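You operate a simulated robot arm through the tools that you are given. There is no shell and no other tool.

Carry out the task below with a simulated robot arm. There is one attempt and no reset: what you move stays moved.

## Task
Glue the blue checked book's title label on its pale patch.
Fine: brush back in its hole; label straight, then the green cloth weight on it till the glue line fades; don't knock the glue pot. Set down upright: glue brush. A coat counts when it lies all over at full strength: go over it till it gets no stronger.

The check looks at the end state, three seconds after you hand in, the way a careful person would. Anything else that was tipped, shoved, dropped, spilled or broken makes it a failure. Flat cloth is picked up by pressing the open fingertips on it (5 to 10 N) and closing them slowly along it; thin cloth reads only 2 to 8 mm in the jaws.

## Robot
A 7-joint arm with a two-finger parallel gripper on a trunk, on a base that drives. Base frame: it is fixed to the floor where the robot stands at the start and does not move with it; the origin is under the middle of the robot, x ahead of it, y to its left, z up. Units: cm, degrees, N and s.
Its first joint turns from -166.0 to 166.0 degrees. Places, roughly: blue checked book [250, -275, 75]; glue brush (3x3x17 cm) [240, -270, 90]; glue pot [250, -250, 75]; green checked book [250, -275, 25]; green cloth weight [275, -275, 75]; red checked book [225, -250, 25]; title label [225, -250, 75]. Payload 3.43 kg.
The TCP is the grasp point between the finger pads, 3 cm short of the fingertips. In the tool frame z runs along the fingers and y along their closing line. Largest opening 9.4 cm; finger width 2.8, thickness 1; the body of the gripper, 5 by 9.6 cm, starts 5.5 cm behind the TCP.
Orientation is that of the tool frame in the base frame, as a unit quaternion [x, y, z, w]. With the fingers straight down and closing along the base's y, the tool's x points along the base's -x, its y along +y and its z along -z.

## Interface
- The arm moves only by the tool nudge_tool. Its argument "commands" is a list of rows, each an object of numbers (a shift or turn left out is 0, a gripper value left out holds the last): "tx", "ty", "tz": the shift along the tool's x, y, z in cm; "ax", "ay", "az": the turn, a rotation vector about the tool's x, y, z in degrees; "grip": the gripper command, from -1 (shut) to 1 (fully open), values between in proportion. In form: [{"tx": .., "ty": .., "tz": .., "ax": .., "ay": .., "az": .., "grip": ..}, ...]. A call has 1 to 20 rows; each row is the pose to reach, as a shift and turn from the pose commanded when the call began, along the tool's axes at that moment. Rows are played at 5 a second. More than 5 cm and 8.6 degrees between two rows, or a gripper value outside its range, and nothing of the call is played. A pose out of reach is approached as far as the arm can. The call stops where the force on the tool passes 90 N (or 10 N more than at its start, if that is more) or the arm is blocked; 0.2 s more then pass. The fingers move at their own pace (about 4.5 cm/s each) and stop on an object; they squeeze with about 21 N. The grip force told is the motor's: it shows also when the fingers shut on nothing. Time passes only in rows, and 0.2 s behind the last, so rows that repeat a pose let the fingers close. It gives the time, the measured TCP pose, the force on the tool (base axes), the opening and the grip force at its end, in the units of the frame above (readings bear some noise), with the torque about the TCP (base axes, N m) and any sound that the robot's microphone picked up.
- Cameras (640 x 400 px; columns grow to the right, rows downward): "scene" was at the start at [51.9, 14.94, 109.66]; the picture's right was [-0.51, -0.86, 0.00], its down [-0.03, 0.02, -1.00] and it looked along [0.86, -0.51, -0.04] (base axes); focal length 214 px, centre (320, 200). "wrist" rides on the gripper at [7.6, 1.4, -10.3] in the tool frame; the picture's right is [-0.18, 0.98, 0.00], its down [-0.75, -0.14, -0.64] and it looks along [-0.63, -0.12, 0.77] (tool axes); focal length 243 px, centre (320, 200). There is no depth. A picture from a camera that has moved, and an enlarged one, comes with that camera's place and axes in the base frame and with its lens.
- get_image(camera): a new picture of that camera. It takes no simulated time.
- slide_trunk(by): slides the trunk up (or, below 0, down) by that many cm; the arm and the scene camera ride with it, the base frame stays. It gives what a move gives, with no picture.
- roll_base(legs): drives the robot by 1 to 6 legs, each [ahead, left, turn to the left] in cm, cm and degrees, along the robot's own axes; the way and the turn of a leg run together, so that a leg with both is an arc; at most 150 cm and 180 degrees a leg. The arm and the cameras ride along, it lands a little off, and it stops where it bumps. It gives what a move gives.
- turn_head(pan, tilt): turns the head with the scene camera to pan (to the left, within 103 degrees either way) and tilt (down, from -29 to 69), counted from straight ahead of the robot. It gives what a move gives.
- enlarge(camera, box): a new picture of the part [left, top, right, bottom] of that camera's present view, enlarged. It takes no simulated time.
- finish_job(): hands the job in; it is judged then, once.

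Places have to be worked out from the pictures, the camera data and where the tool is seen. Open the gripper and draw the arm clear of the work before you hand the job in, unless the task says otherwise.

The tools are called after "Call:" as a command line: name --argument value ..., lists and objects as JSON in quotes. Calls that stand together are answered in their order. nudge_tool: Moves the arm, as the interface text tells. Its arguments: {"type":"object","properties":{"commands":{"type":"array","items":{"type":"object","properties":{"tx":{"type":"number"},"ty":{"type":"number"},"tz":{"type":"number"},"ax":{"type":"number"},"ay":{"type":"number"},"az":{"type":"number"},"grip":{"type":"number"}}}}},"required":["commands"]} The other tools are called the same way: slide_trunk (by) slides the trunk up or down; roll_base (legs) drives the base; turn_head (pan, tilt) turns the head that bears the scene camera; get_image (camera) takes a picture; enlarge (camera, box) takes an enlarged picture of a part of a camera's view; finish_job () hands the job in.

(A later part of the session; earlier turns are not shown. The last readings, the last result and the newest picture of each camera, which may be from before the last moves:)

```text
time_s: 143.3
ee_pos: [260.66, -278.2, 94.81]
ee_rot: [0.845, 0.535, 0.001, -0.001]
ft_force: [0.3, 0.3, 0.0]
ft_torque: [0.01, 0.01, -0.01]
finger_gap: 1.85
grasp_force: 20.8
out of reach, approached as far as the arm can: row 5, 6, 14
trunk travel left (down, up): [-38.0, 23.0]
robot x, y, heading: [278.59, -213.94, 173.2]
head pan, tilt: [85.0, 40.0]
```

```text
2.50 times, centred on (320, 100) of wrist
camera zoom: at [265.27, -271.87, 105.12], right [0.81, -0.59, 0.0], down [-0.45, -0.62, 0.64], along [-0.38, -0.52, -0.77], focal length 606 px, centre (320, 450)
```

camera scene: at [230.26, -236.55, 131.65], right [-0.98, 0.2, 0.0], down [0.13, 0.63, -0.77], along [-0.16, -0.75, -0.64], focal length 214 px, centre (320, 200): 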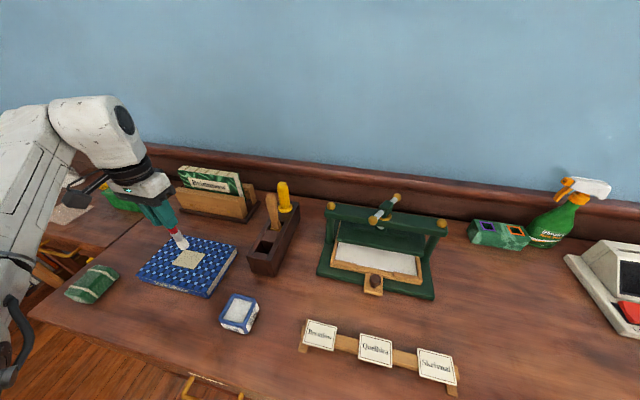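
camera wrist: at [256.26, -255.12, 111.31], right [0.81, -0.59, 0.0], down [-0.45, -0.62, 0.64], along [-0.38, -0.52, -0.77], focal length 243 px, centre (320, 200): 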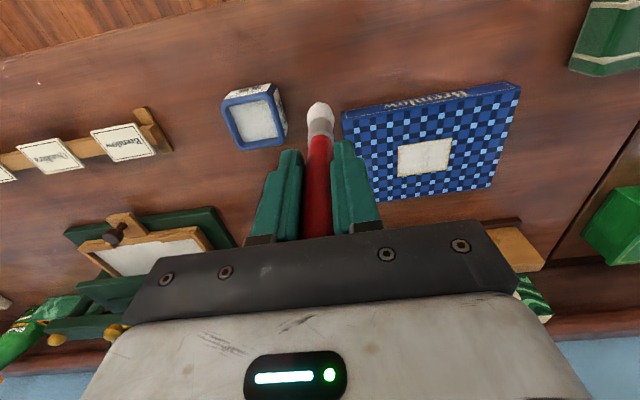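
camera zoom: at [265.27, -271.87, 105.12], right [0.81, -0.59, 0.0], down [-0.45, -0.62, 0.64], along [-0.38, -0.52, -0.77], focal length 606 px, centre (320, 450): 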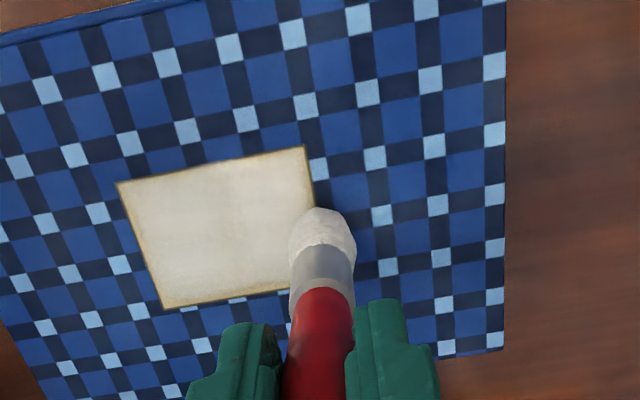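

Coat looks uniform white to the rim here. I do the last two rows on my side, then lift.

Call:
nudge_tool --commands '[{"tx": 1.1}, {"tx": 1.1, "tz": 0.78}, {"tx": 1.1, "tz": 0.78, "ty": -1.6}, {"tx": 1.1, "tz": 0.78, "ty": -3.2}, {"tx": 1.1, "tz": 0.78, "ty": -4.8}, {"tx": 1.1, "tz": 0.78, "ty": -6.3}, {"tx": 1.1, "tz": 0, "ty": -6.3}, {"tx": 2, "tz": 0, "ty": -6.3}, {"tx": 2, "tz": 0.78, "ty": -6.3}, {"tx": 2, "tz": 0.78, "ty": -4.8}, {"tx": 2, "tz": 0.78, "ty": -3.2}, {"tx": 2, "tz": 0.78, "ty": -1.6}, {"tx": 2, "tz": 0.78, "ty": 0}, {"tx": 2, "tz": -2, "ty": 0}, {"tx": 3, "tz": -6, "ty": -1}, {"tx": 5, "tz": -6, "ty": -4}, {"tx": 7, "tz": -6, "ty": -8}, {"tx": 7, "tz": -6, "ty": -12}, {"tx": 7, "tz": -6, "ty": -15}, {"tx": 7, "tz": -6, "ty": -15}]'

Call:
get_image --camera "wrist"

Call:
enlarge --camera "scene" --box '[160, 200, 300, 340]'

```text
time_s: 147.5
ee_pos: [249.82, -265.55, 100.94]
ee_rot: [0.845, 0.535, 0.0, 0.0]
ft_force: [0.2, -1.1, 0.0]
ft_torque: [-0.04, 0.02, -0.01]
finger_gap: 1.86
grasp_force: 20.9
trunk travel left (down, up): [-38.0, 23.0]
robot x, y, heading: [278.5, -213.87, 173.1]
head pan, tilt: [85.0, 40.0]
```

```text
taken
camera wrist: at [254.51, -259.23, 111.2], right [0.81, -0.59, 0.0], down [-0.45, -0.62, 0.64], along [-0.38, -0.52, -0.77], focal length 243 px, centre (320, 200)
```

wrist: 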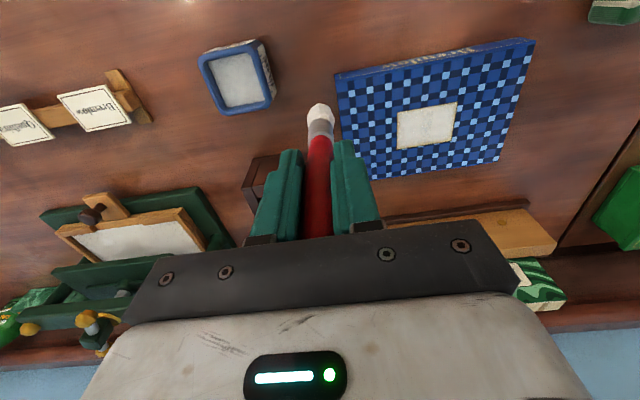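

```text
2.86 times, centred on (230, 270) of scene
camera zoom: at [230.26, -236.54, 131.65], right [-0.98, 0.2, 0.0], down [0.13, 0.63, -0.77], along [-0.16, -0.75, -0.64], focal length 613 px, centre (577, 0)
```

zoom: 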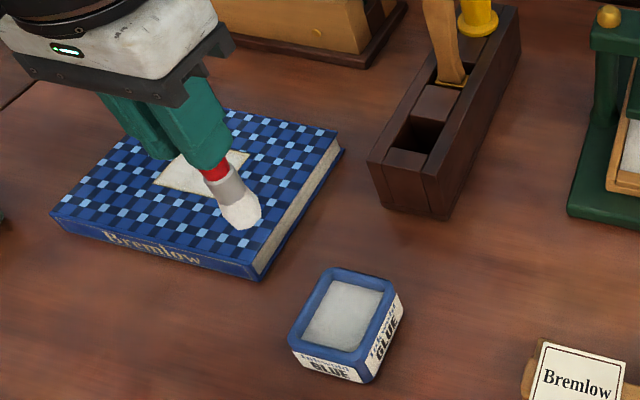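

Call:
enlarge --camera "wrist" --box '[375, 85, 475, 160]'

```text
5.33 times, centred on (425, 122) of wrist
camera zoom: at [254.51, -259.23, 111.2], right [0.81, -0.59, 0.0], down [-0.45, -0.62, 0.64], along [-0.38, -0.52, -0.77], focal length 1294 px, centre (-240, 613)
```

zoom: 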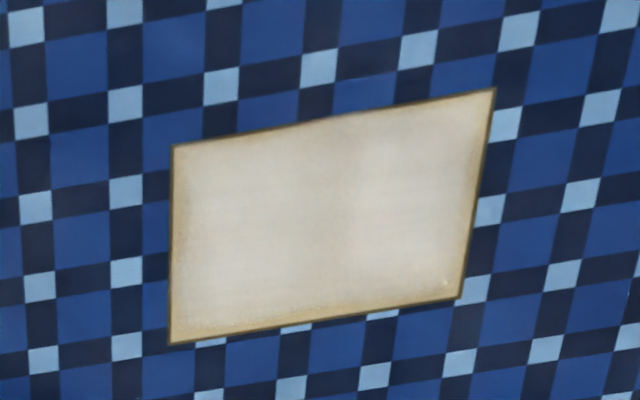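

No further change in strength, so the coat is full; the remaining rim is the patch's own border. The brush is upright with tip right below the TCP, so I carry it back above its hole at safe height, turning back 4.4°.

Call:
nudge_tool --commands '[{"tz": -3}, {"tz": -6}, {"tz": -6, "tx": -3, "ty": -2.1, "az": 1}, {"tz": -6, "tx": -6, "ty": -4.2, "az": 2}, {"tz": -6, "tx": -9, "ty": -6.3, "az": 3}, {"tz": -6, "tx": -11.5, "ty": -8.1, "az": 4.4}, {"tz": -6, "tx": -11.5, "ty": -8.1, "az": 4.4}]'

Call:
get_image --camera "wrist"

Call:
enlarge --camera "scene" --box '[200, 130, 330, 290]'

```text
time_s: 149.1
ee_pos: [237.54, -272.43, 107.05]
ee_rot: [0.865, 0.502, 0.001, 0.0]
ft_force: [-0.6, -0.6, 0.7]
ft_torque: [0.0, -0.02, 0.02]
finger_gap: 1.89
grasp_force: 20.9
trunk travel left (down, up): [-38.0, 23.0]
robot x, y, heading: [278.08, -214.13, 173.3]
head pan, tilt: [85.0, 40.0]
```

```text
taken
camera wrist: at [242.71, -266.44, 117.29], right [0.76, -0.65, 0.0], down [-0.5, -0.58, 0.64], along [-0.42, -0.49, -0.77], focal length 243 px, centre (320, 200)
```

wrist: 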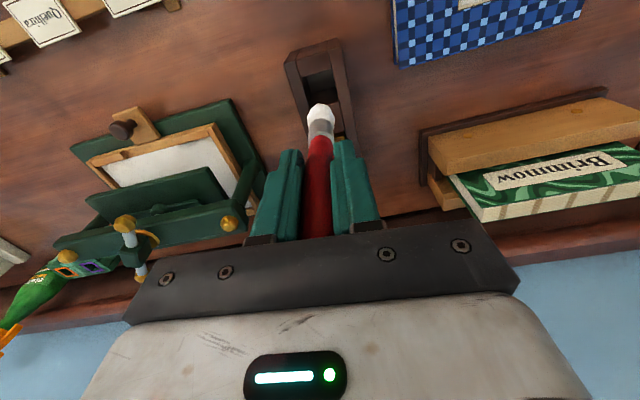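

```text
2.50 times, centred on (265, 210) of scene
camera zoom: at [230.25, -236.54, 131.65], right [-0.98, 0.2, 0.0], down [0.13, 0.63, -0.77], along [-0.16, -0.75, -0.64], focal length 536 px, centre (458, 175)
```

zoom: 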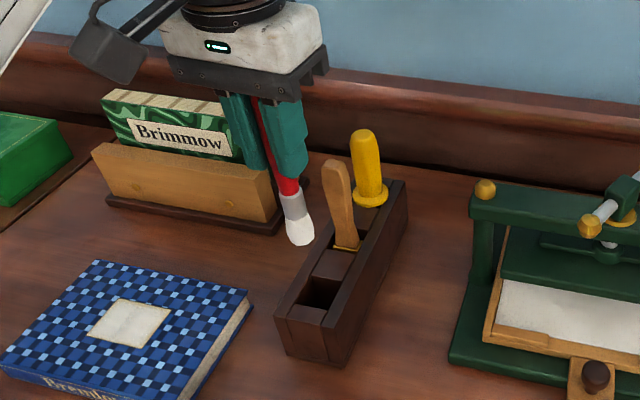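

I enlarge on the hole to confirm the centre before lowering.

Call:
enlarge --camera "scene" --box '[240, 210, 300, 280]'

Call:
enlarge --camera "wrist" --box '[270, 30, 370, 150]'

```text
5.71 times, centred on (270, 245) of scene
camera zoom: at [230.25, -236.54, 131.65], right [-0.98, 0.2, 0.0], down [0.13, 0.63, -0.77], along [-0.16, -0.75, -0.64], focal length 1226 px, centre (606, -57)
```

zoom: 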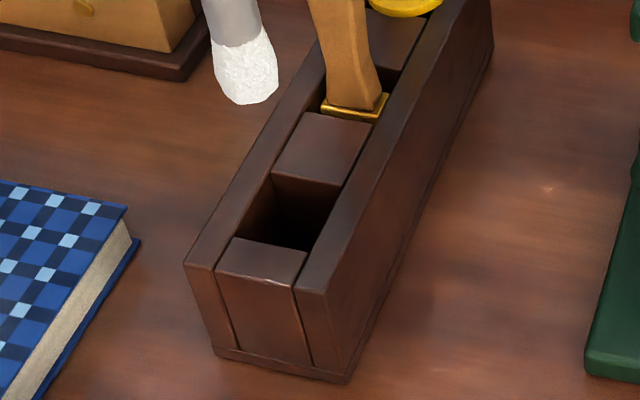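

```text
3.33 times, centred on (320, 90) of wrist
camera zoom: at [242.71, -266.44, 117.29], right [0.76, -0.65, 0.0], down [-0.5, -0.58, 0.64], along [-0.42, -0.49, -0.77], focal length 809 px, centre (320, 567)
```

zoom: 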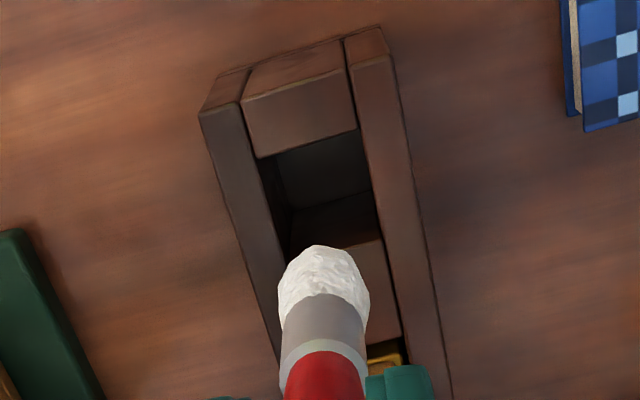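

Hole centre ≈ (237.4, -272.9), about 3.4 cm square, so there is good clearance. I shift 0.4 cm and lower the brush into it, watching force.

Call:
nudge_tool --commands '[{"tx": -0.4}, {"tx": -0.4, "tz": 4}, {"tx": -0.4, "tz": 8}, {"tx": -0.4, "tz": 11}, {"tx": -0.4, "tz": 13}, {"tx": -0.4, "tz": 13.8}, {"tx": -0.4, "tz": 13.8}]'

Call:
enlarge --camera "scene" --box '[200, 130, 330, 290]'

Call:
enlarge --camera "wrist" --box '[240, 40, 400, 240]'

```text
time_s: 150.7
ee_pos: [237.47, -272.65, 93.37]
ee_rot: [0.865, 0.502, 0.0, 0.001]
ft_force: [-0.9, 0.3, -0.7]
ft_torque: [0.03, 0.0, 0.0]
finger_gap: 1.88
grasp_force: 21.1
trunk travel left (down, up): [-38.0, 23.0]
robot x, y, heading: [278.1, -214.04, 173.2]
head pan, tilt: [85.0, 40.0]
```

```text
2.50 times, centred on (265, 210) of scene
camera zoom: at [230.25, -236.54, 131.65], right [-0.98, 0.2, 0.0], down [0.13, 0.63, -0.77], along [-0.16, -0.75, -0.64], focal length 536 px, centre (458, 175)
```

zoom: 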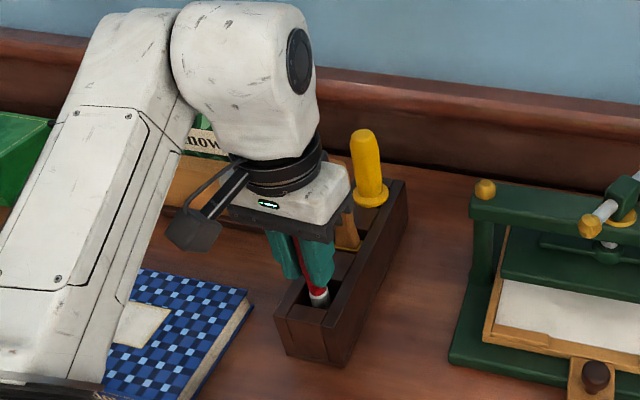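

```text
2.00 times, centred on (320, 140) of wrist
camera zoom: at [242.63, -266.7, 103.46], right [0.76, -0.65, 0.0], down [-0.5, -0.58, 0.64], along [-0.42, -0.49, -0.77], focal length 485 px, centre (320, 320)
```

zoom: 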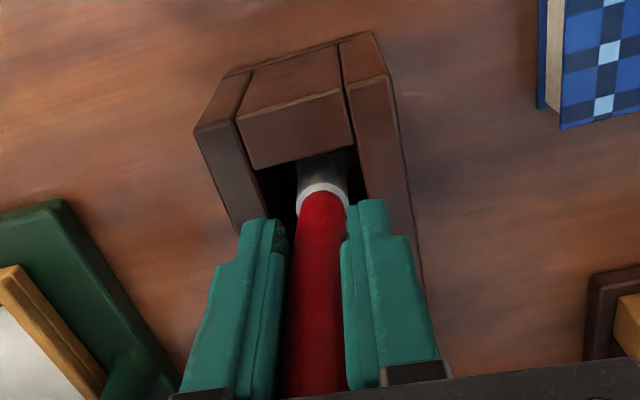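

In the hole and free. I lower the last centimetre in small steps until it rests on the bottom.

Call:
nudge_tool --commands '[{"tz": 0.4}, {"tz": 0.7}, {"tz": 0.7}]'

```text
time_s: 151.5
ee_pos: [237.53, -272.73, 92.78]
ee_rot: [0.864, 0.503, -0.001, 0.001]
ft_force: [0.9, 0.8, 8.6]
ft_torque: [0.11, -0.08, 0.0]
finger_gap: 1.85
grasp_force: 21.0
trunk travel left (down, up): [-38.0, 23.0]
robot x, y, heading: [278.47, -213.7, 173.1]
head pan, tilt: [85.0, 40.0]
```

It rests on the bottom (8.6 N). I open the fingers gently and rise straight up.

Call:
nudge_tool --commands '[{"tz": -0.06}, {"tz": -0.06, "grip": -0.5}, {"tz": -0.06, "grip": -0.3}, {"tz": -0.06, "grip": 0}, {"tz": -0.06, "grip": 0}, {"tz": -3, "grip": 0}, {"tz": -7, "grip": 0}, {"tz": -11, "grip": 0}, {"tz": -14, "grip": 0}, {"tz": -14, "grip": 0}]'

Call:
enlarge --camera "scene" --box '[200, 130, 330, 290]'

Call:
get_image --camera "wrist"

```text
time_s: 153.7
ee_pos: [237.62, -272.73, 106.61]
ee_rot: [0.864, 0.503, 0.0, -0.001]
ft_force: [-0.6, -0.1, -0.2]
ft_torque: [0.0, 0.0, 0.02]
finger_gap: 4.7
grasp_force: 0.0
trunk travel left (down, up): [-38.0, 23.0]
robot x, y, heading: [278.41, -214.53, 173.1]
head pan, tilt: [85.0, 40.0]
```

```text
2.50 times, centred on (265, 210) of scene
camera zoom: at [230.26, -236.54, 131.65], right [-0.98, 0.2, 0.0], down [0.13, 0.63, -0.77], along [-0.16, -0.75, -0.64], focal length 536 px, centre (458, 175)
```

zoom: 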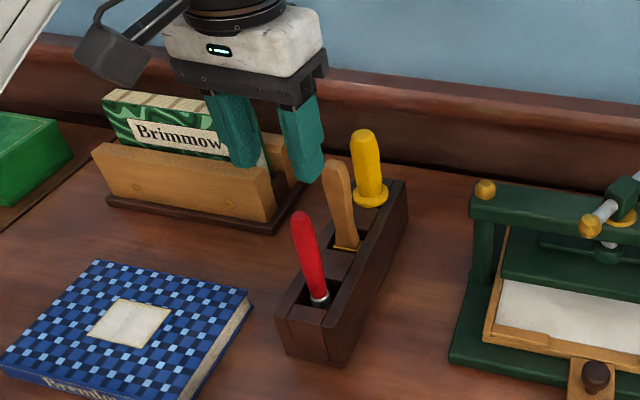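

```text
taken
camera wrist: at [242.78, -266.76, 116.9], right [0.76, -0.65, 0.0], down [-0.5, -0.58, 0.64], along [-0.42, -0.49, -0.77], focal length 243 px, centre (320, 200)
```

wrist: 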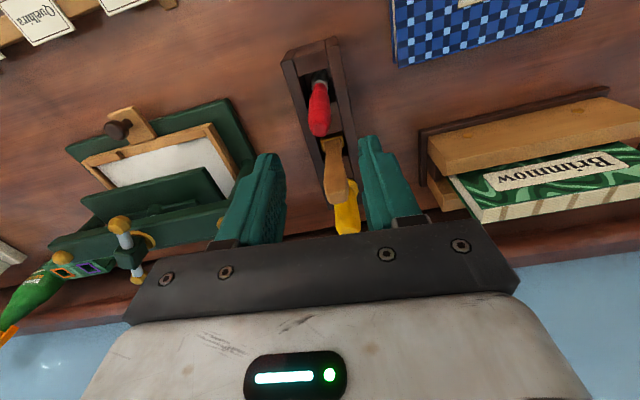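

The brush stands in its hole as at the start. Now the "Bremlow" label: it lies at about (227, -252.2, 82) on the rail, which runs at -25°, like the book. I'll grip it front-to-back, straddling the rail, so I turn the tool 86° while moving over it.

Call:
nudge_tool --commands '[{"tx": 1, "ty": -1.6, "az": 7.1, "grip": 0}, {"tx": 2, "ty": -3.2, "az": 14.2}, {"tx": 3, "ty": -4.8, "az": 21.4}, {"tx": 4, "ty": -6.4, "az": 28.5}, {"tx": 5, "ty": -8, "az": 35.7}, {"tx": 6, "ty": -9.6, "az": 42.8}, {"tx": 7, "ty": -11.2, "az": 50}, {"tx": 8, "ty": -12.8, "az": 57}, {"tx": 9, "ty": -14.4, "az": 64.2}, {"tx": 10, "ty": -16, "az": 71.3}, {"tx": 11, "ty": -17.6, "az": 78.5}, {"tx": 12.5, "ty": -19.4, "az": 85.6}, {"tx": 12.5, "ty": -19.4, "az": 85.6, "grip": 1}, {"tx": 12.5, "ty": -19.4, "az": 85.6, "grip": 1}]'

Call:
get_image --camera "wrist"

Call:
get_image --camera "scene"

```text
time_s: 156.7
ee_pos: [226.97, -252.32, 106.71]
ee_rot: [0.975, -0.221, 0.0, 0.0]
ft_force: [-0.5, 0.0, 0.6]
ft_torque: [0.0, 0.01, -0.01]
finger_gap: 9.4
grasp_force: 0.1
trunk travel left (down, up): [-38.0, 23.0]
robot x, y, heading: [278.24, -213.67, 172.9]
head pan, tilt: [85.0, 40.0]
```

```text
taken
camera wrist: at [233.3, -256.74, 116.89], right [-0.59, -0.81, 0.0], down [-0.62, 0.45, 0.64], along [-0.52, 0.38, -0.77], focal length 243 px, centre (320, 200)
```

wrist: 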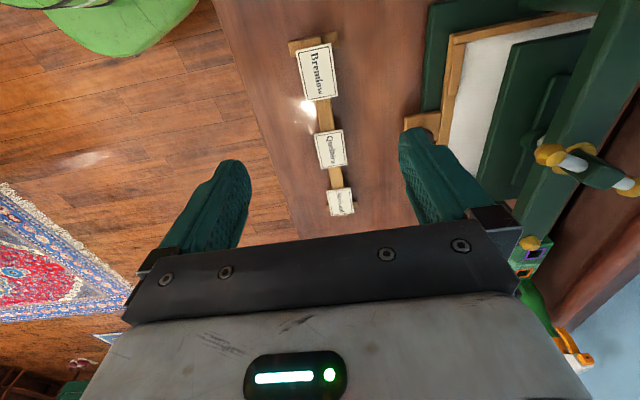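

```text
taken
camera scene: at [230.25, -236.54, 131.65], right [-0.98, 0.2, 0.0], down [0.13, 0.63, -0.77], along [-0.16, -0.75, -0.64], focal length 214 px, centre (320, 200)
```

scene: 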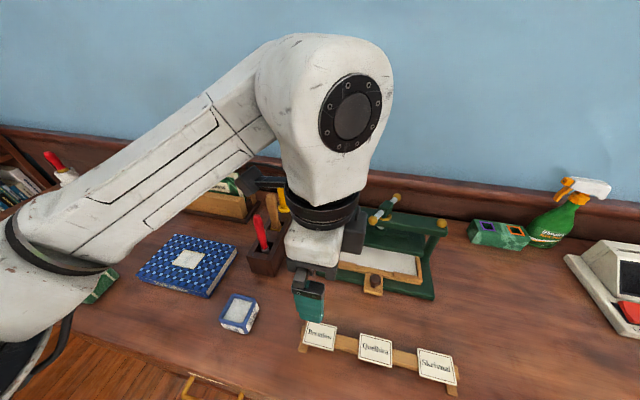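

Right above the rail. I enlarge to find the label's corners.

Call:
enlarge --camera "wrist" --box '[270, 20, 390, 120]'

Call:
enlarge --camera "scene" --box '[270, 240, 390, 360]'

```text
4.00 times, centred on (330, 70) of wrist
camera zoom: at [233.3, -256.74, 116.89], right [-0.59, -0.81, 0.0], down [-0.62, 0.45, 0.64], along [-0.52, 0.38, -0.77], focal length 970 px, centre (280, 720)
```

zoom: 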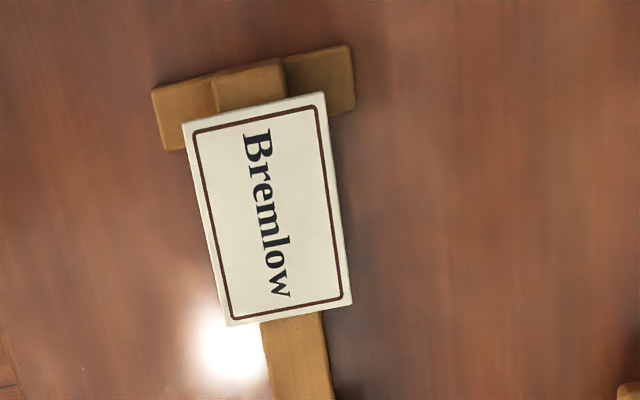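

```text
3.33 times, centred on (330, 300) of scene
camera zoom: at [230.25, -236.54, 131.65], right [-0.98, 0.2, 0.0], down [0.13, 0.63, -0.77], along [-0.16, -0.75, -0.64], focal length 715 px, centre (287, -133)
```

zoom: 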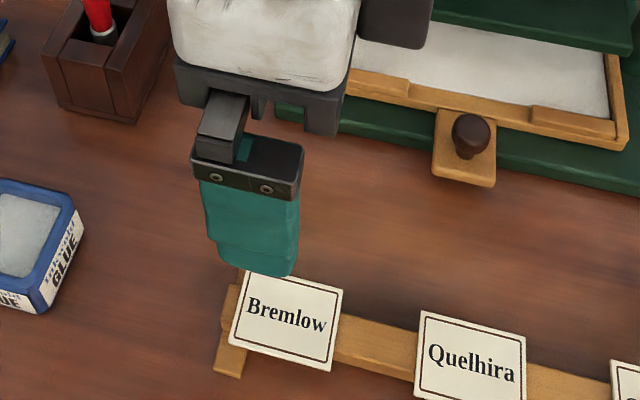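

Label: 6.2 × 4.4 cm, centre (227.2, -251.95), top z≈82.3. I shift 0.45 cm and descend with open jaws to just above grip height.

Call:
nudge_tool --commands '[{"ty": -0.45, "tz": 4}, {"ty": -0.45, "tz": 8}, {"ty": -0.45, "tz": 12}, {"ty": -0.45, "tz": 16}, {"ty": -0.45, "tz": 19}, {"ty": -0.45, "tz": 20.5}, {"ty": -0.45, "tz": 20.5}]'

Call:
enlarge --camera "scene" --box '[270, 240, 390, 360]'

Call:
get_image --camera "wrist"

```text
time_s: 158.3
ee_pos: [227.23, -251.47, 86.09]
ee_rot: [0.976, -0.219, 0.001, 0.0]
ft_force: [0.3, 0.5, 0.3]
ft_torque: [-0.02, 0.02, -0.02]
finger_gap: 9.41
grasp_force: 0.0
trunk travel left (down, up): [-38.0, 23.0]
robot x, y, heading: [278.52, -213.92, 173.0]
head pan, tilt: [85.0, 40.0]
```

```text
3.33 times, centred on (330, 300) of scene
camera zoom: at [230.25, -236.53, 131.65], right [-0.98, 0.2, 0.0], down [0.13, 0.63, -0.77], along [-0.16, -0.75, -0.64], focal length 715 px, centre (287, -133)
```

zoom: 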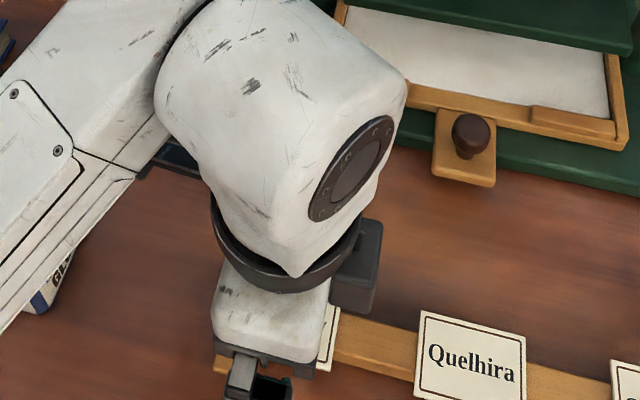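

```text
taken
camera wrist: at [233.63, -256.1, 96.27], right [-0.59, -0.81, 0.0], down [-0.62, 0.45, 0.64], along [-0.52, 0.38, -0.77], focal length 243 px, centre (320, 200)
```

wrist: 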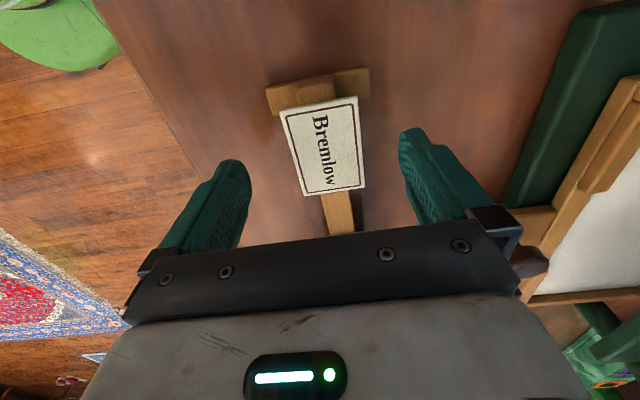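

From close up the label centre is (227.5, -252.1); I correct by about half a centimetre and lower so the tips end just under the label.

Call:
nudge_tool --commands '[{"tx": 0.5, "ty": 0.4}, {"tx": 0.5, "ty": 0.4, "tz": 0.7}, {"tx": 0.5, "ty": 0.4, "tz": 1.5}, {"tx": 0.5, "ty": 0.4, "tz": 1.5}]'

Call:
get_image --camera "wrist"

```text
time_s: 159.3
ee_pos: [227.51, -252.36, 84.67]
ee_rot: [0.976, -0.219, 0.0, 0.0]
ft_force: [0.4, -0.5, -0.4]
ft_torque: [-0.03, 0.02, 0.04]
finger_gap: 9.4
grasp_force: 0.1
trunk travel left (down, up): [-38.0, 23.0]
robot x, y, heading: [278.54, -214.15, 173.3]
head pan, tilt: [85.0, 40.0]
```

```text
taken
camera wrist: at [233.85, -256.85, 94.84], right [-0.59, -0.81, 0.0], down [-0.62, 0.45, 0.64], along [-0.52, 0.38, -0.77], focal length 243 px, centre (320, 200)
```

wrist: 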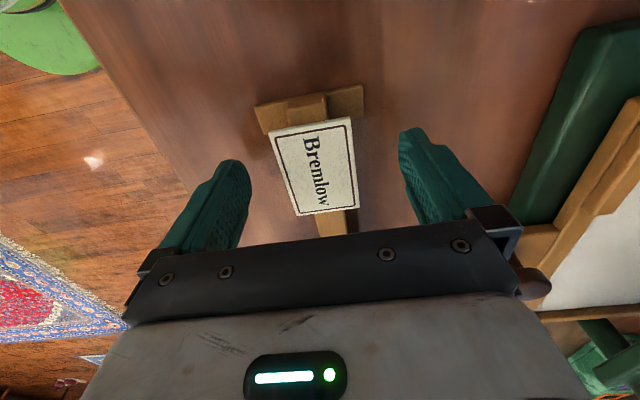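

Centred within 2 mm; label top z≈82.4, tips at about 81.7. I raise 1.5 mm so little finger shows beneath, and close slowly.

Call:
nudge_tool --commands '[{"ty": -0.2, "tz": -0.15}, {"ty": -0.2, "tz": -0.15, "grip": 0.5}, {"ty": -0.2, "tz": -0.15, "grip": 0.2}, {"ty": -0.2, "tz": -0.15, "grip": 0.05}, {"ty": -0.2, "tz": -0.15, "grip": -0.05}, {"ty": -0.2, "tz": -0.15, "grip": -0.15}, {"ty": -0.2, "tz": -0.15, "grip": -0.3}, {"ty": -0.2, "tz": -0.15, "grip": -0.3}, {"ty": -0.2, "tz": -0.15, "grip": -0.3}]'

Call:
get_image --camera "wrist"

```text
time_s: 161.3
ee_pos: [227.46, -252.21, 84.67]
ee_rot: [0.976, -0.219, 0.0, 0.0]
ft_force: [-0.2, -0.4, 0.8]
ft_torque: [0.02, 0.0, 0.0]
finger_gap: 4.23
grasp_force: 20.9
trunk travel left (down, up): [-38.0, 23.0]
robot x, y, heading: [278.59, -213.94, 173.1]
head pan, tilt: [85.0, 40.0]
```

```text
taken
camera wrist: at [233.87, -256.65, 94.96], right [-0.59, -0.81, 0.0], down [-0.62, 0.45, 0.64], along [-0.52, 0.38, -0.77], focal length 243 px, centre (320, 200)
```

wrist: 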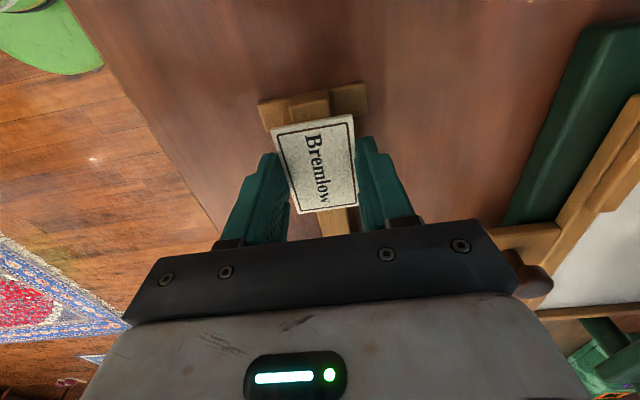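

Gripped at 4.23 cm. I lift it straight off the rail and check that it stays level.

Call:
nudge_tool --commands '[{"tz": -1}, {"tz": -3}, {"tz": -7}, {"tz": -11}, {"tz": -15}, {"tz": -15}]'

Call:
get_image --camera "wrist"

Call:
enlarge --camera "scene" --box '[250, 200, 410, 360]'

```text
time_s: 162.7
ee_pos: [227.56, -252.22, 99.57]
ee_rot: [0.976, -0.22, 0.0, -0.001]
ft_force: [0.4, -0.4, 0.7]
ft_torque: [0.01, 0.03, -0.02]
finger_gap: 4.25
grasp_force: 20.7
trunk travel left (down, up): [-38.0, 23.0]
robot x, y, heading: [277.92, -213.9, 173.3]
head pan, tilt: [85.0, 40.0]
```

```text
taken
camera wrist: at [233.92, -256.66, 109.85], right [-0.59, -0.81, 0.0], down [-0.62, 0.45, 0.64], along [-0.52, 0.38, -0.77], focal length 243 px, centre (320, 200)
```

wrist: 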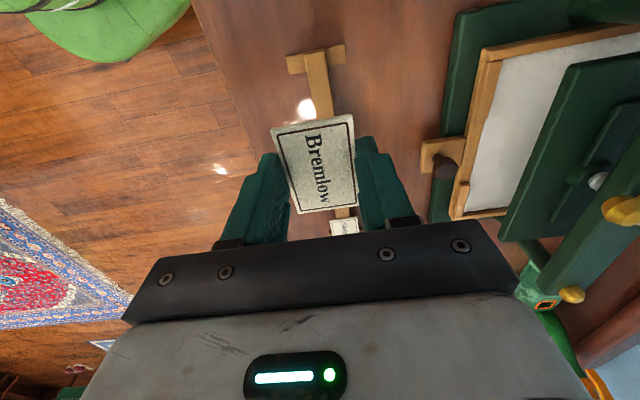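

```text
2.50 times, centred on (330, 280) of scene
camera zoom: at [230.26, -236.53, 131.65], right [-0.98, 0.2, 0.0], down [0.13, 0.63, -0.77], along [-0.16, -0.75, -0.64], focal length 536 px, centre (295, 0)
```

zoom: 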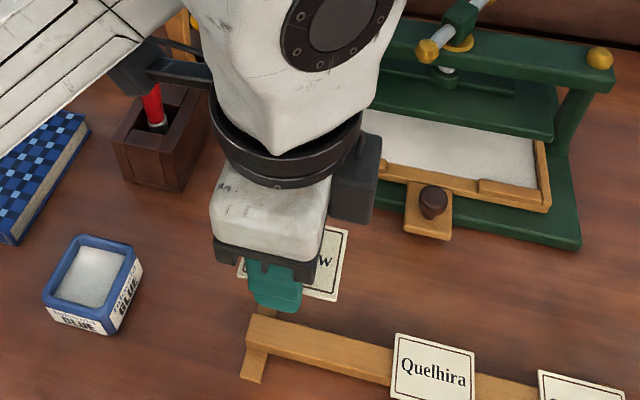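

The label hangs level and the other labels stayed. It is already parallel to the book (-25.4°). I raise a bit and carry it over the patch.

Call:
nudge_tool --commands '[{"tz": -4}, {"tx": 4.2, "ty": 1, "tz": -5}, {"tx": 8.4, "ty": 2, "tz": -5}, {"tx": 12.6, "ty": 3.1, "tz": -5}, {"tx": 16.8, "ty": 4.1, "tz": -5}, {"tx": 21, "ty": 5.1, "tz": -5}, {"tx": 25.2, "ty": 6.2, "tz": -5}, {"tx": 29.4, "ty": 7.2, "tz": -5}, {"tx": 33.6, "ty": 8.2, "tz": -5}, {"tx": 37.9, "ty": 9.27, "tz": -5}, {"tx": 37.9, "ty": 9.27, "tz": -5}]'

Call:
get_image --camera "wrist"

Call:
get_image --camera "scene"

```text
time_s: 165.1
ee_pos: [257.8, -276.93, 104.77]
ee_rot: [0.976, -0.219, 0.001, 0.0]
ft_force: [0.3, -0.6, 0.4]
ft_torque: [-0.02, 0.0, -0.01]
finger_gap: 4.26
grasp_force: 20.9
trunk travel left (down, up): [-38.0, 23.0]
robot x, y, heading: [278.35, -213.85, 173.2]
head pan, tilt: [85.0, 40.0]
```

```text
taken
camera wrist: at [264.22, -281.41, 115.01], right [-0.59, -0.81, 0.0], down [-0.62, 0.45, 0.64], along [-0.52, 0.38, -0.77], focal length 243 px, centre (320, 200)
```

wrist: 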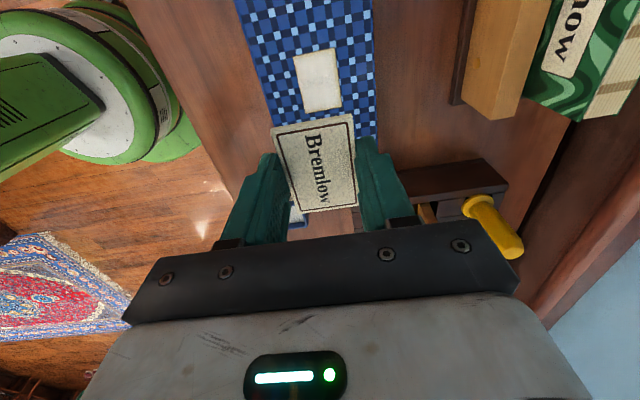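

```text
taken
camera scene: at [230.26, -236.54, 131.65], right [-0.98, 0.2, 0.0], down [0.13, 0.63, -0.77], along [-0.16, -0.75, -0.64], focal length 214 px, centre (320, 200)
```

scene: 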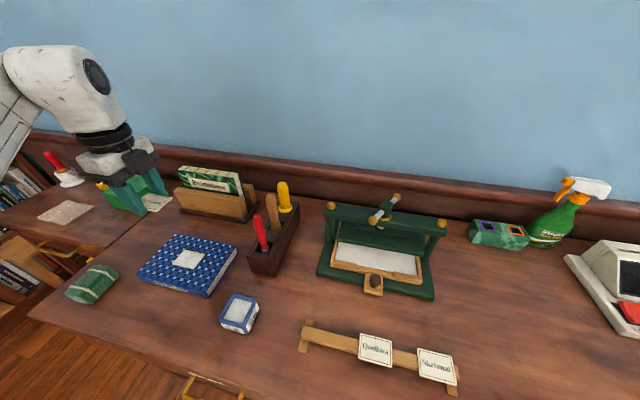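

The arm reaches well. I lower to about 4 cm above the book and measure the label against the patch.

Call:
nudge_tool --commands '[{"tz": 4}, {"tz": 8}, {"tz": 12}, {"tz": 15}, {"tz": 15}]'

Call:
get_image --camera "wrist"

Call:
enlarge --camera "wrist" --box '[230, 60, 400, 230]'

Call:
enlarge --camera "scene" --box '[110, 170, 260, 310]'

```text
time_s: 166.3
ee_pos: [257.62, -276.85, 89.78]
ee_rot: [0.976, -0.219, 0.0, -0.001]
ft_force: [-0.2, 0.4, -0.4]
ft_torque: [0.01, -0.03, -0.01]
finger_gap: 4.24
grasp_force: 20.0
trunk travel left (down, up): [-38.0, 23.0]
robot x, y, heading: [278.11, -214.12, 173.1]
head pan, tilt: [85.0, 40.0]
```

```text
taken
camera wrist: at [263.99, -281.43, 99.89], right [-0.59, -0.81, 0.0], down [-0.62, 0.45, 0.64], along [-0.52, 0.38, -0.77], focal length 243 px, centre (320, 200)
```

wrist: 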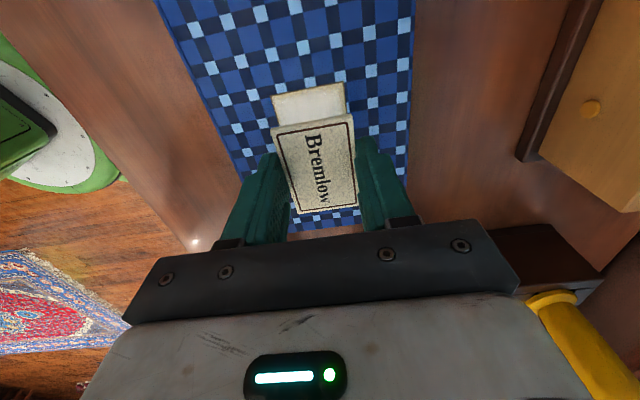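

```text
2.35 times, centred on (315, 145) of wrist
camera zoom: at [263.99, -281.43, 99.89], right [-0.59, -0.81, 0.0], down [-0.62, 0.45, 0.64], along [-0.52, 0.38, -0.77], focal length 571 px, centre (332, 329)
```

zoom: 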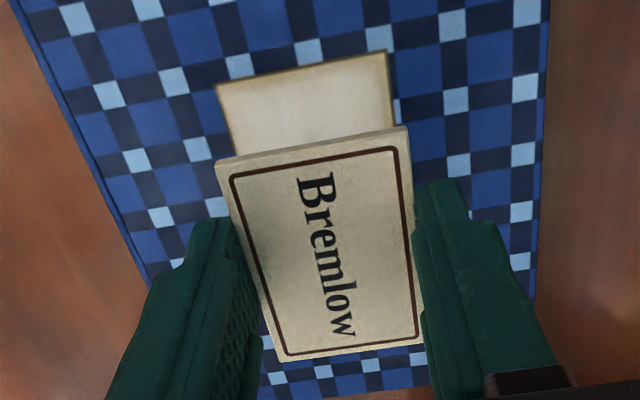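

```text
2.86 times, centred on (185, 240) of scene
camera zoom: at [230.26, -236.54, 131.65], right [-0.98, 0.2, 0.0], down [0.13, 0.63, -0.77], along [-0.16, -0.75, -0.64], focal length 613 px, centre (706, 86)
```

zoom: 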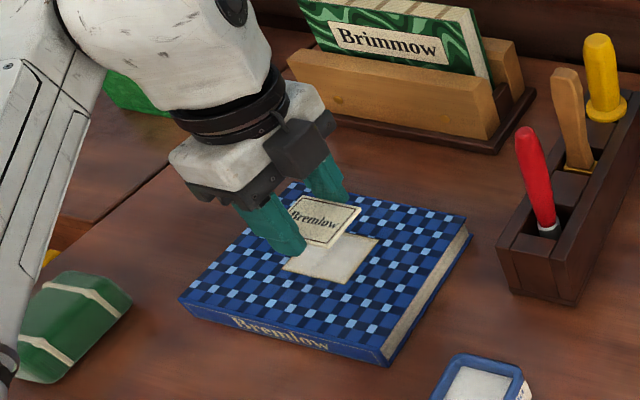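

Combining views, the book top is nearer z≈83 and the patch centre ≈(257.7, -276.45), so I shift 0.35 cm toward me and lower to about 1.5 cm above for a finer check.

Call:
nudge_tool --commands '[{"ty": -0.35, "tz": 1}, {"ty": -0.35, "tz": 2.5}, {"ty": -0.35, "tz": 2.5}]'

Call:
enlarge --camera "wrist" --box '[230, 60, 400, 230]'

Call:
enlarge --camera "scene" --box '[140, 210, 230, 300]'

```text
time_s: 167.1
ee_pos: [257.88, -276.69, 87.24]
ee_rot: [0.976, -0.219, 0.001, 0.001]
ft_force: [0.4, 0.4, 0.6]
ft_torque: [0.01, -0.01, 0.03]
finger_gap: 4.23
grasp_force: 20.7
trunk travel left (down, up): [-38.0, 23.0]
robot x, y, heading: [278.3, -214.22, 173.2]
head pan, tilt: [85.0, 40.0]
```

```text
2.35 times, centred on (315, 145) of wrist
camera zoom: at [264.24, -281.18, 97.41], right [-0.59, -0.81, 0.0], down [-0.62, 0.45, 0.64], along [-0.52, 0.38, -0.77], focal length 571 px, centre (332, 329)
```

zoom: 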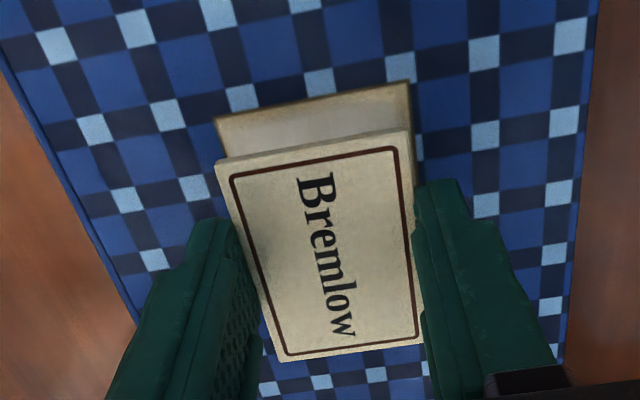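

```text
4.44 times, centred on (185, 255) of scene
camera zoom: at [230.26, -236.54, 131.65], right [-0.98, 0.2, 0.0], down [0.13, 0.63, -0.77], along [-0.16, -0.75, -0.64], focal length 953 px, centre (920, -44)
```

zoom: 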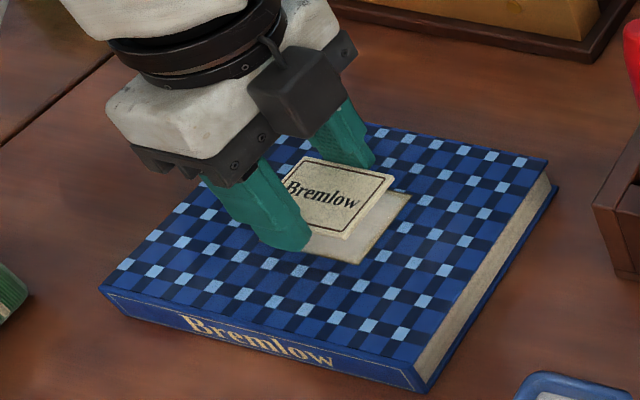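

Label and patch centres now agree within about 1 mm and the edges are parallel within a degree. I lower in fine steps until the tips touch the cover.

Call:
nudge_tool --commands '[{"tz": 0.5}, {"tz": 0.8}, {"tz": 1.0}, {"tz": 1.0}]'

Call:
enlarge --camera "scene" --box '[140, 210, 230, 300]'

Call:
enlarge --camera "wrist" --box '[230, 60, 400, 230]'

```text
time_s: 168.1
ee_pos: [257.96, -276.44, 86.2]
ee_rot: [0.976, -0.219, 0.0, 0.0]
ft_force: [-0.2, -0.1, -0.2]
ft_torque: [-0.01, -0.03, 0.01]
finger_gap: 4.27
grasp_force: 20.4
trunk travel left (down, up): [-38.0, 23.0]
robot x, y, heading: [278.23, -214.03, 173.1]
head pan, tilt: [85.0, 40.0]
```

```text
4.44 times, centred on (185, 255) of scene
camera zoom: at [230.26, -236.54, 131.65], right [-0.98, 0.2, 0.0], down [0.13, 0.63, -0.77], along [-0.16, -0.75, -0.64], focal length 953 px, centre (920, -44)
```

zoom: 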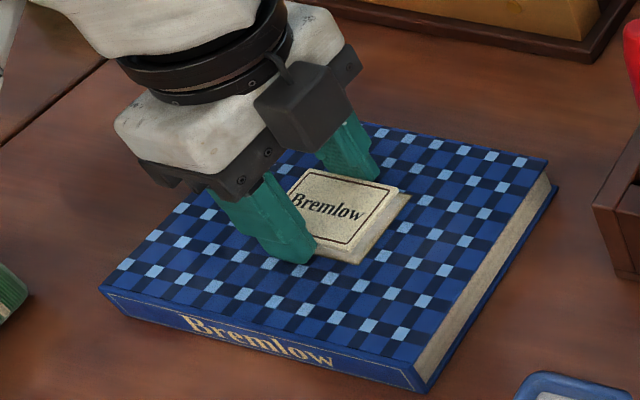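

```text
2.35 times, centred on (315, 145) of wrist
camera zoom: at [264.29, -281.03, 96.45], right [-0.59, -0.81, 0.0], down [-0.62, 0.45, 0.64], along [-0.52, 0.38, -0.77], focal length 571 px, centre (332, 329)
```

zoom: 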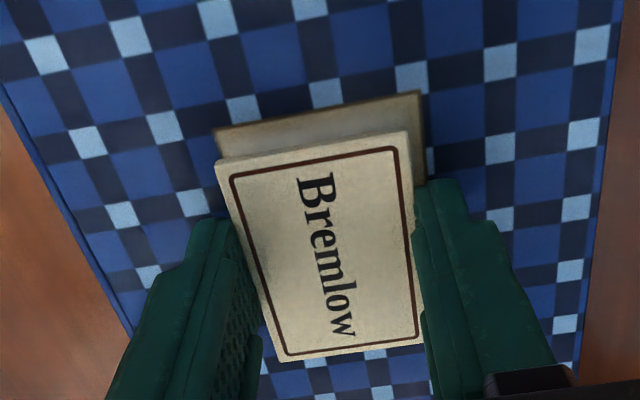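

Still about a centimetre to go; the picture suggests moving 2 mm toward the wall and 1.5 mm left. I apply that and keep lowering.

Call:
nudge_tool --commands '[{"tx": 0.15, "ty": 0.2}, {"tx": 0.15, "ty": 0.2, "tz": 0.3}, {"tx": 0.15, "ty": 0.2, "tz": 0.5}, {"tx": 0.15, "ty": 0.2, "tz": 0.5}]'

Call:
enlarge --camera "wrist" --box '[230, 60, 400, 230]'

Call:
enlarge --camera "scene" --box '[150, 220, 230, 290]'

```text
time_s: 169.1
ee_pos: [258.0, -276.7, 85.93]
ee_rot: [0.976, -0.219, -0.001, 0.002]
ft_force: [-0.4, 8.5, 23.1]
ft_torque: [0.78, -0.27, 0.12]
finger_gap: 4.26
grasp_force: 20.8
trunk travel left (down, up): [-38.0, 23.0]
robot x, y, heading: [278.19, -214.26, 173.3]
head pan, tilt: [85.0, 40.0]
```

```text
2.35 times, centred on (315, 145) of wrist
camera zoom: at [264.3, -281.2, 96.23], right [-0.59, -0.81, 0.0], down [-0.62, 0.45, 0.64], along [-0.52, 0.37, -0.77], focal length 571 px, centre (332, 329)
```

zoom: 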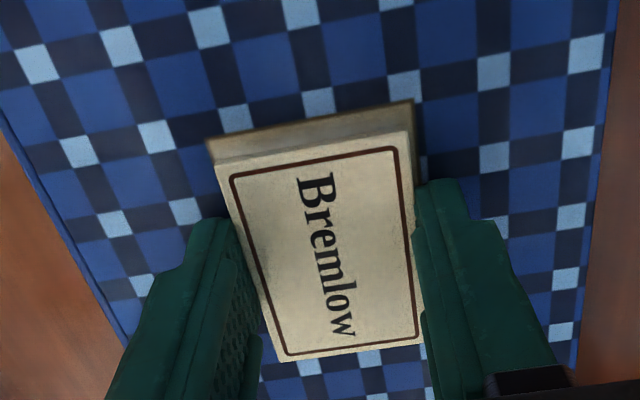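

```text
5.71 times, centred on (190, 255) of scene
camera zoom: at [230.28, -236.45, 131.71], right [-0.98, 0.2, 0.0], down [0.13, 0.63, -0.77], along [-0.16, -0.75, -0.64], focal length 1226 px, centre (1063, -114)
```

zoom: 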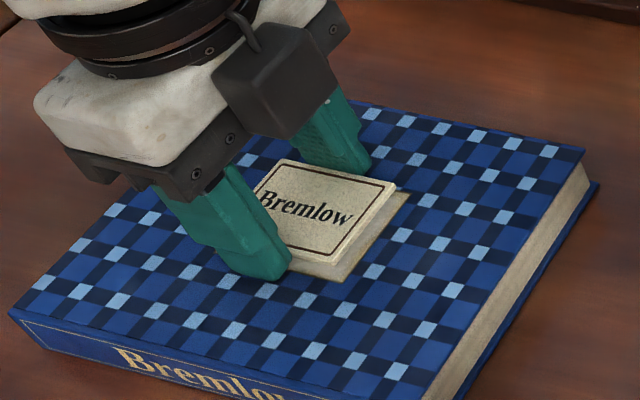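

Tips touch the cover (23 N, at z≈82.9). Position is centred; the label looks about 1.4° clockwise of the patch, so I lift 3 mm, turn it by that much, and recheck.

Call:
nudge_tool --commands '[{"tz": -0.3}, {"tz": -0.4, "az": -0.7}, {"tz": -0.4, "az": -1.4}, {"tz": -0.4, "az": -1.4}]'

Call:
enlarge --camera "wrist" --box '[255, 70, 375, 220]'

```text
time_s: 170.1
ee_pos: [258.01, -276.65, 86.09]
ee_rot: [0.978, -0.207, 0.0, -0.001]
ft_force: [-0.1, -0.7, -0.2]
ft_torque: [-0.03, -0.01, 0.0]
finger_gap: 4.25
grasp_force: 20.9
trunk travel left (down, up): [-38.0, 23.0]
robot x, y, heading: [278.61, -213.9, 173.1]
head pan, tilt: [85.0, 40.0]
```

```text
2.67 times, centred on (315, 145) of wrist
camera zoom: at [264.46, -281.05, 96.23], right [-0.57, -0.82, 0.0], down [-0.63, 0.43, 0.64], along [-0.53, 0.36, -0.77], focal length 647 px, centre (333, 347)
```

zoom: 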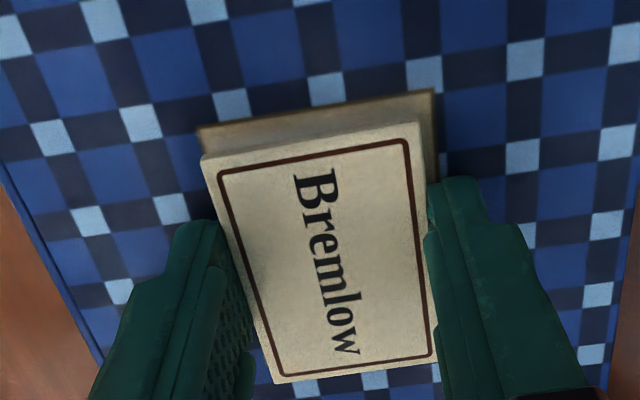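

Edges are now parallel and centres within about 1 mm. I lower to light contact and open the fingers gently.

Call:
nudge_tool --commands '[{"ty": 0.1, "tz": 0.15}, {"ty": 0.1, "tz": 0.27}, {"ty": 0.1, "tz": 0.27}]'

```text
time_s: 170.9
ee_pos: [257.93, -276.87, 85.92]
ee_rot: [0.978, -0.208, -0.001, 0.001]
ft_force: [-0.5, 4.3, 9.3]
ft_torque: [0.33, -0.08, 0.06]
finger_gap: 4.28
grasp_force: 20.9
trunk travel left (down, up): [-38.0, 23.0]
robot x, y, heading: [278.1, -214.03, 173.2]
head pan, tilt: [85.0, 40.0]
```

Light contact (9 N). I ease off a hair and open step by step.

Call:
nudge_tool --commands '[{"tz": -0.07}, {"tz": -0.07, "grip": -0.08}, {"tz": -0.07, "grip": -0.04}, {"tz": -0.07, "grip": 0}, {"tz": -0.07, "grip": 0.1}, {"tz": -0.07, "grip": 0.3}, {"tz": -0.07, "grip": 0.3}]'

Call:
enlarge --camera "wrist" --box '[255, 70, 375, 220]'

```text
time_s: 172.5
ee_pos: [257.85, -276.85, 85.99]
ee_rot: [0.978, -0.207, 0.0, 0.001]
ft_force: [-2.1, -4.1, 11.1]
ft_torque: [0.18, -0.12, -0.01]
finger_gap: 5.86
grasp_force: 0.0
trunk travel left (down, up): [-38.0, 23.0]
robot x, y, heading: [278.25, -214.01, 173.2]
head pan, tilt: [85.0, 40.0]
```

```text
2.67 times, centred on (315, 145) of wrist
camera zoom: at [264.34, -281.22, 96.22], right [-0.57, -0.82, 0.0], down [-0.63, 0.44, 0.64], along [-0.53, 0.36, -0.77], focal length 647 px, centre (333, 347)
```

zoom: 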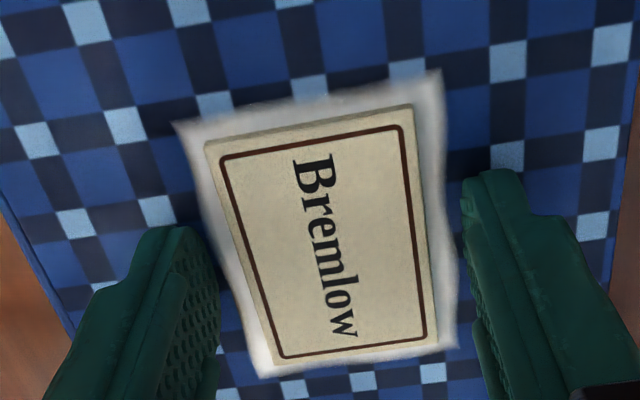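

The label lies flat and parallel on the patch with the wet glue line showing around it. I rise straight up, then look.

Call:
nudge_tool --commands '[{"tz": -0.5}, {"tz": -2, "grip": 0.5}, {"tz": -5, "grip": 0.5}, {"tz": -9}, {"tz": -13}, {"tz": -17}, {"tz": -17}]'

Call:
enlarge --camera "scene" --box '[130, 210, 250, 310]'

Call:
get_image --camera "wrist"

```text
time_s: 174.1
ee_pos: [257.72, -276.88, 102.91]
ee_rot: [0.978, -0.207, 0.0, 0.0]
ft_force: [-0.4, -0.5, 0.5]
ft_torque: [0.04, 0.0, 0.01]
finger_gap: 7.04
grasp_force: 0.0
trunk travel left (down, up): [-38.0, 23.0]
robot x, y, heading: [278.21, -214.03, 173.2]
head pan, tilt: [85.0, 40.0]
```

```text
4.00 times, centred on (190, 260) of scene
camera zoom: at [230.26, -236.54, 131.65], right [-0.98, 0.2, 0.0], down [0.13, 0.63, -0.77], along [-0.16, -0.75, -0.64], focal length 858 px, centre (840, -40)
```

zoom: 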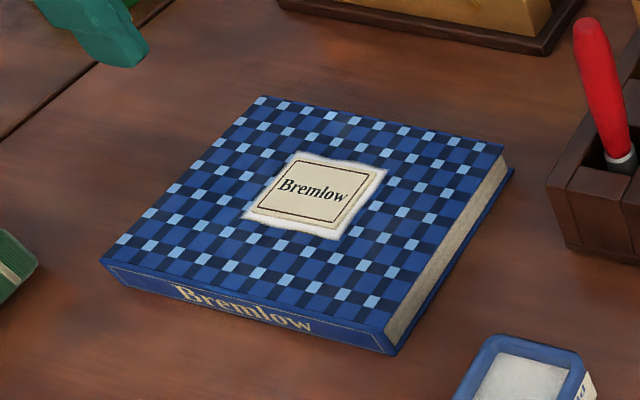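

```text
taken
camera wrist: at [264.24, -281.19, 113.16], right [-0.57, -0.82, 0.0], down [-0.63, 0.43, 0.64], along [-0.53, 0.36, -0.77], focal length 243 px, centre (320, 200)
```

wrist: 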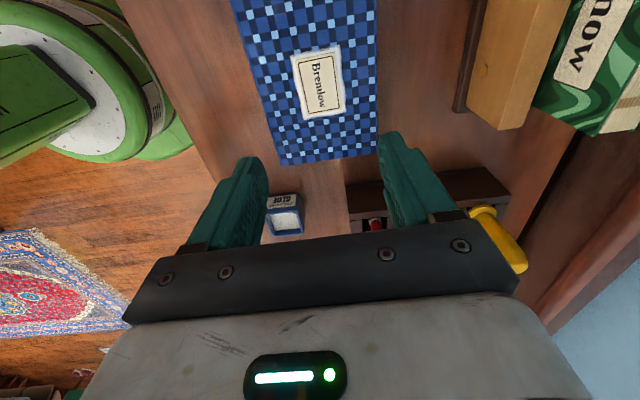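

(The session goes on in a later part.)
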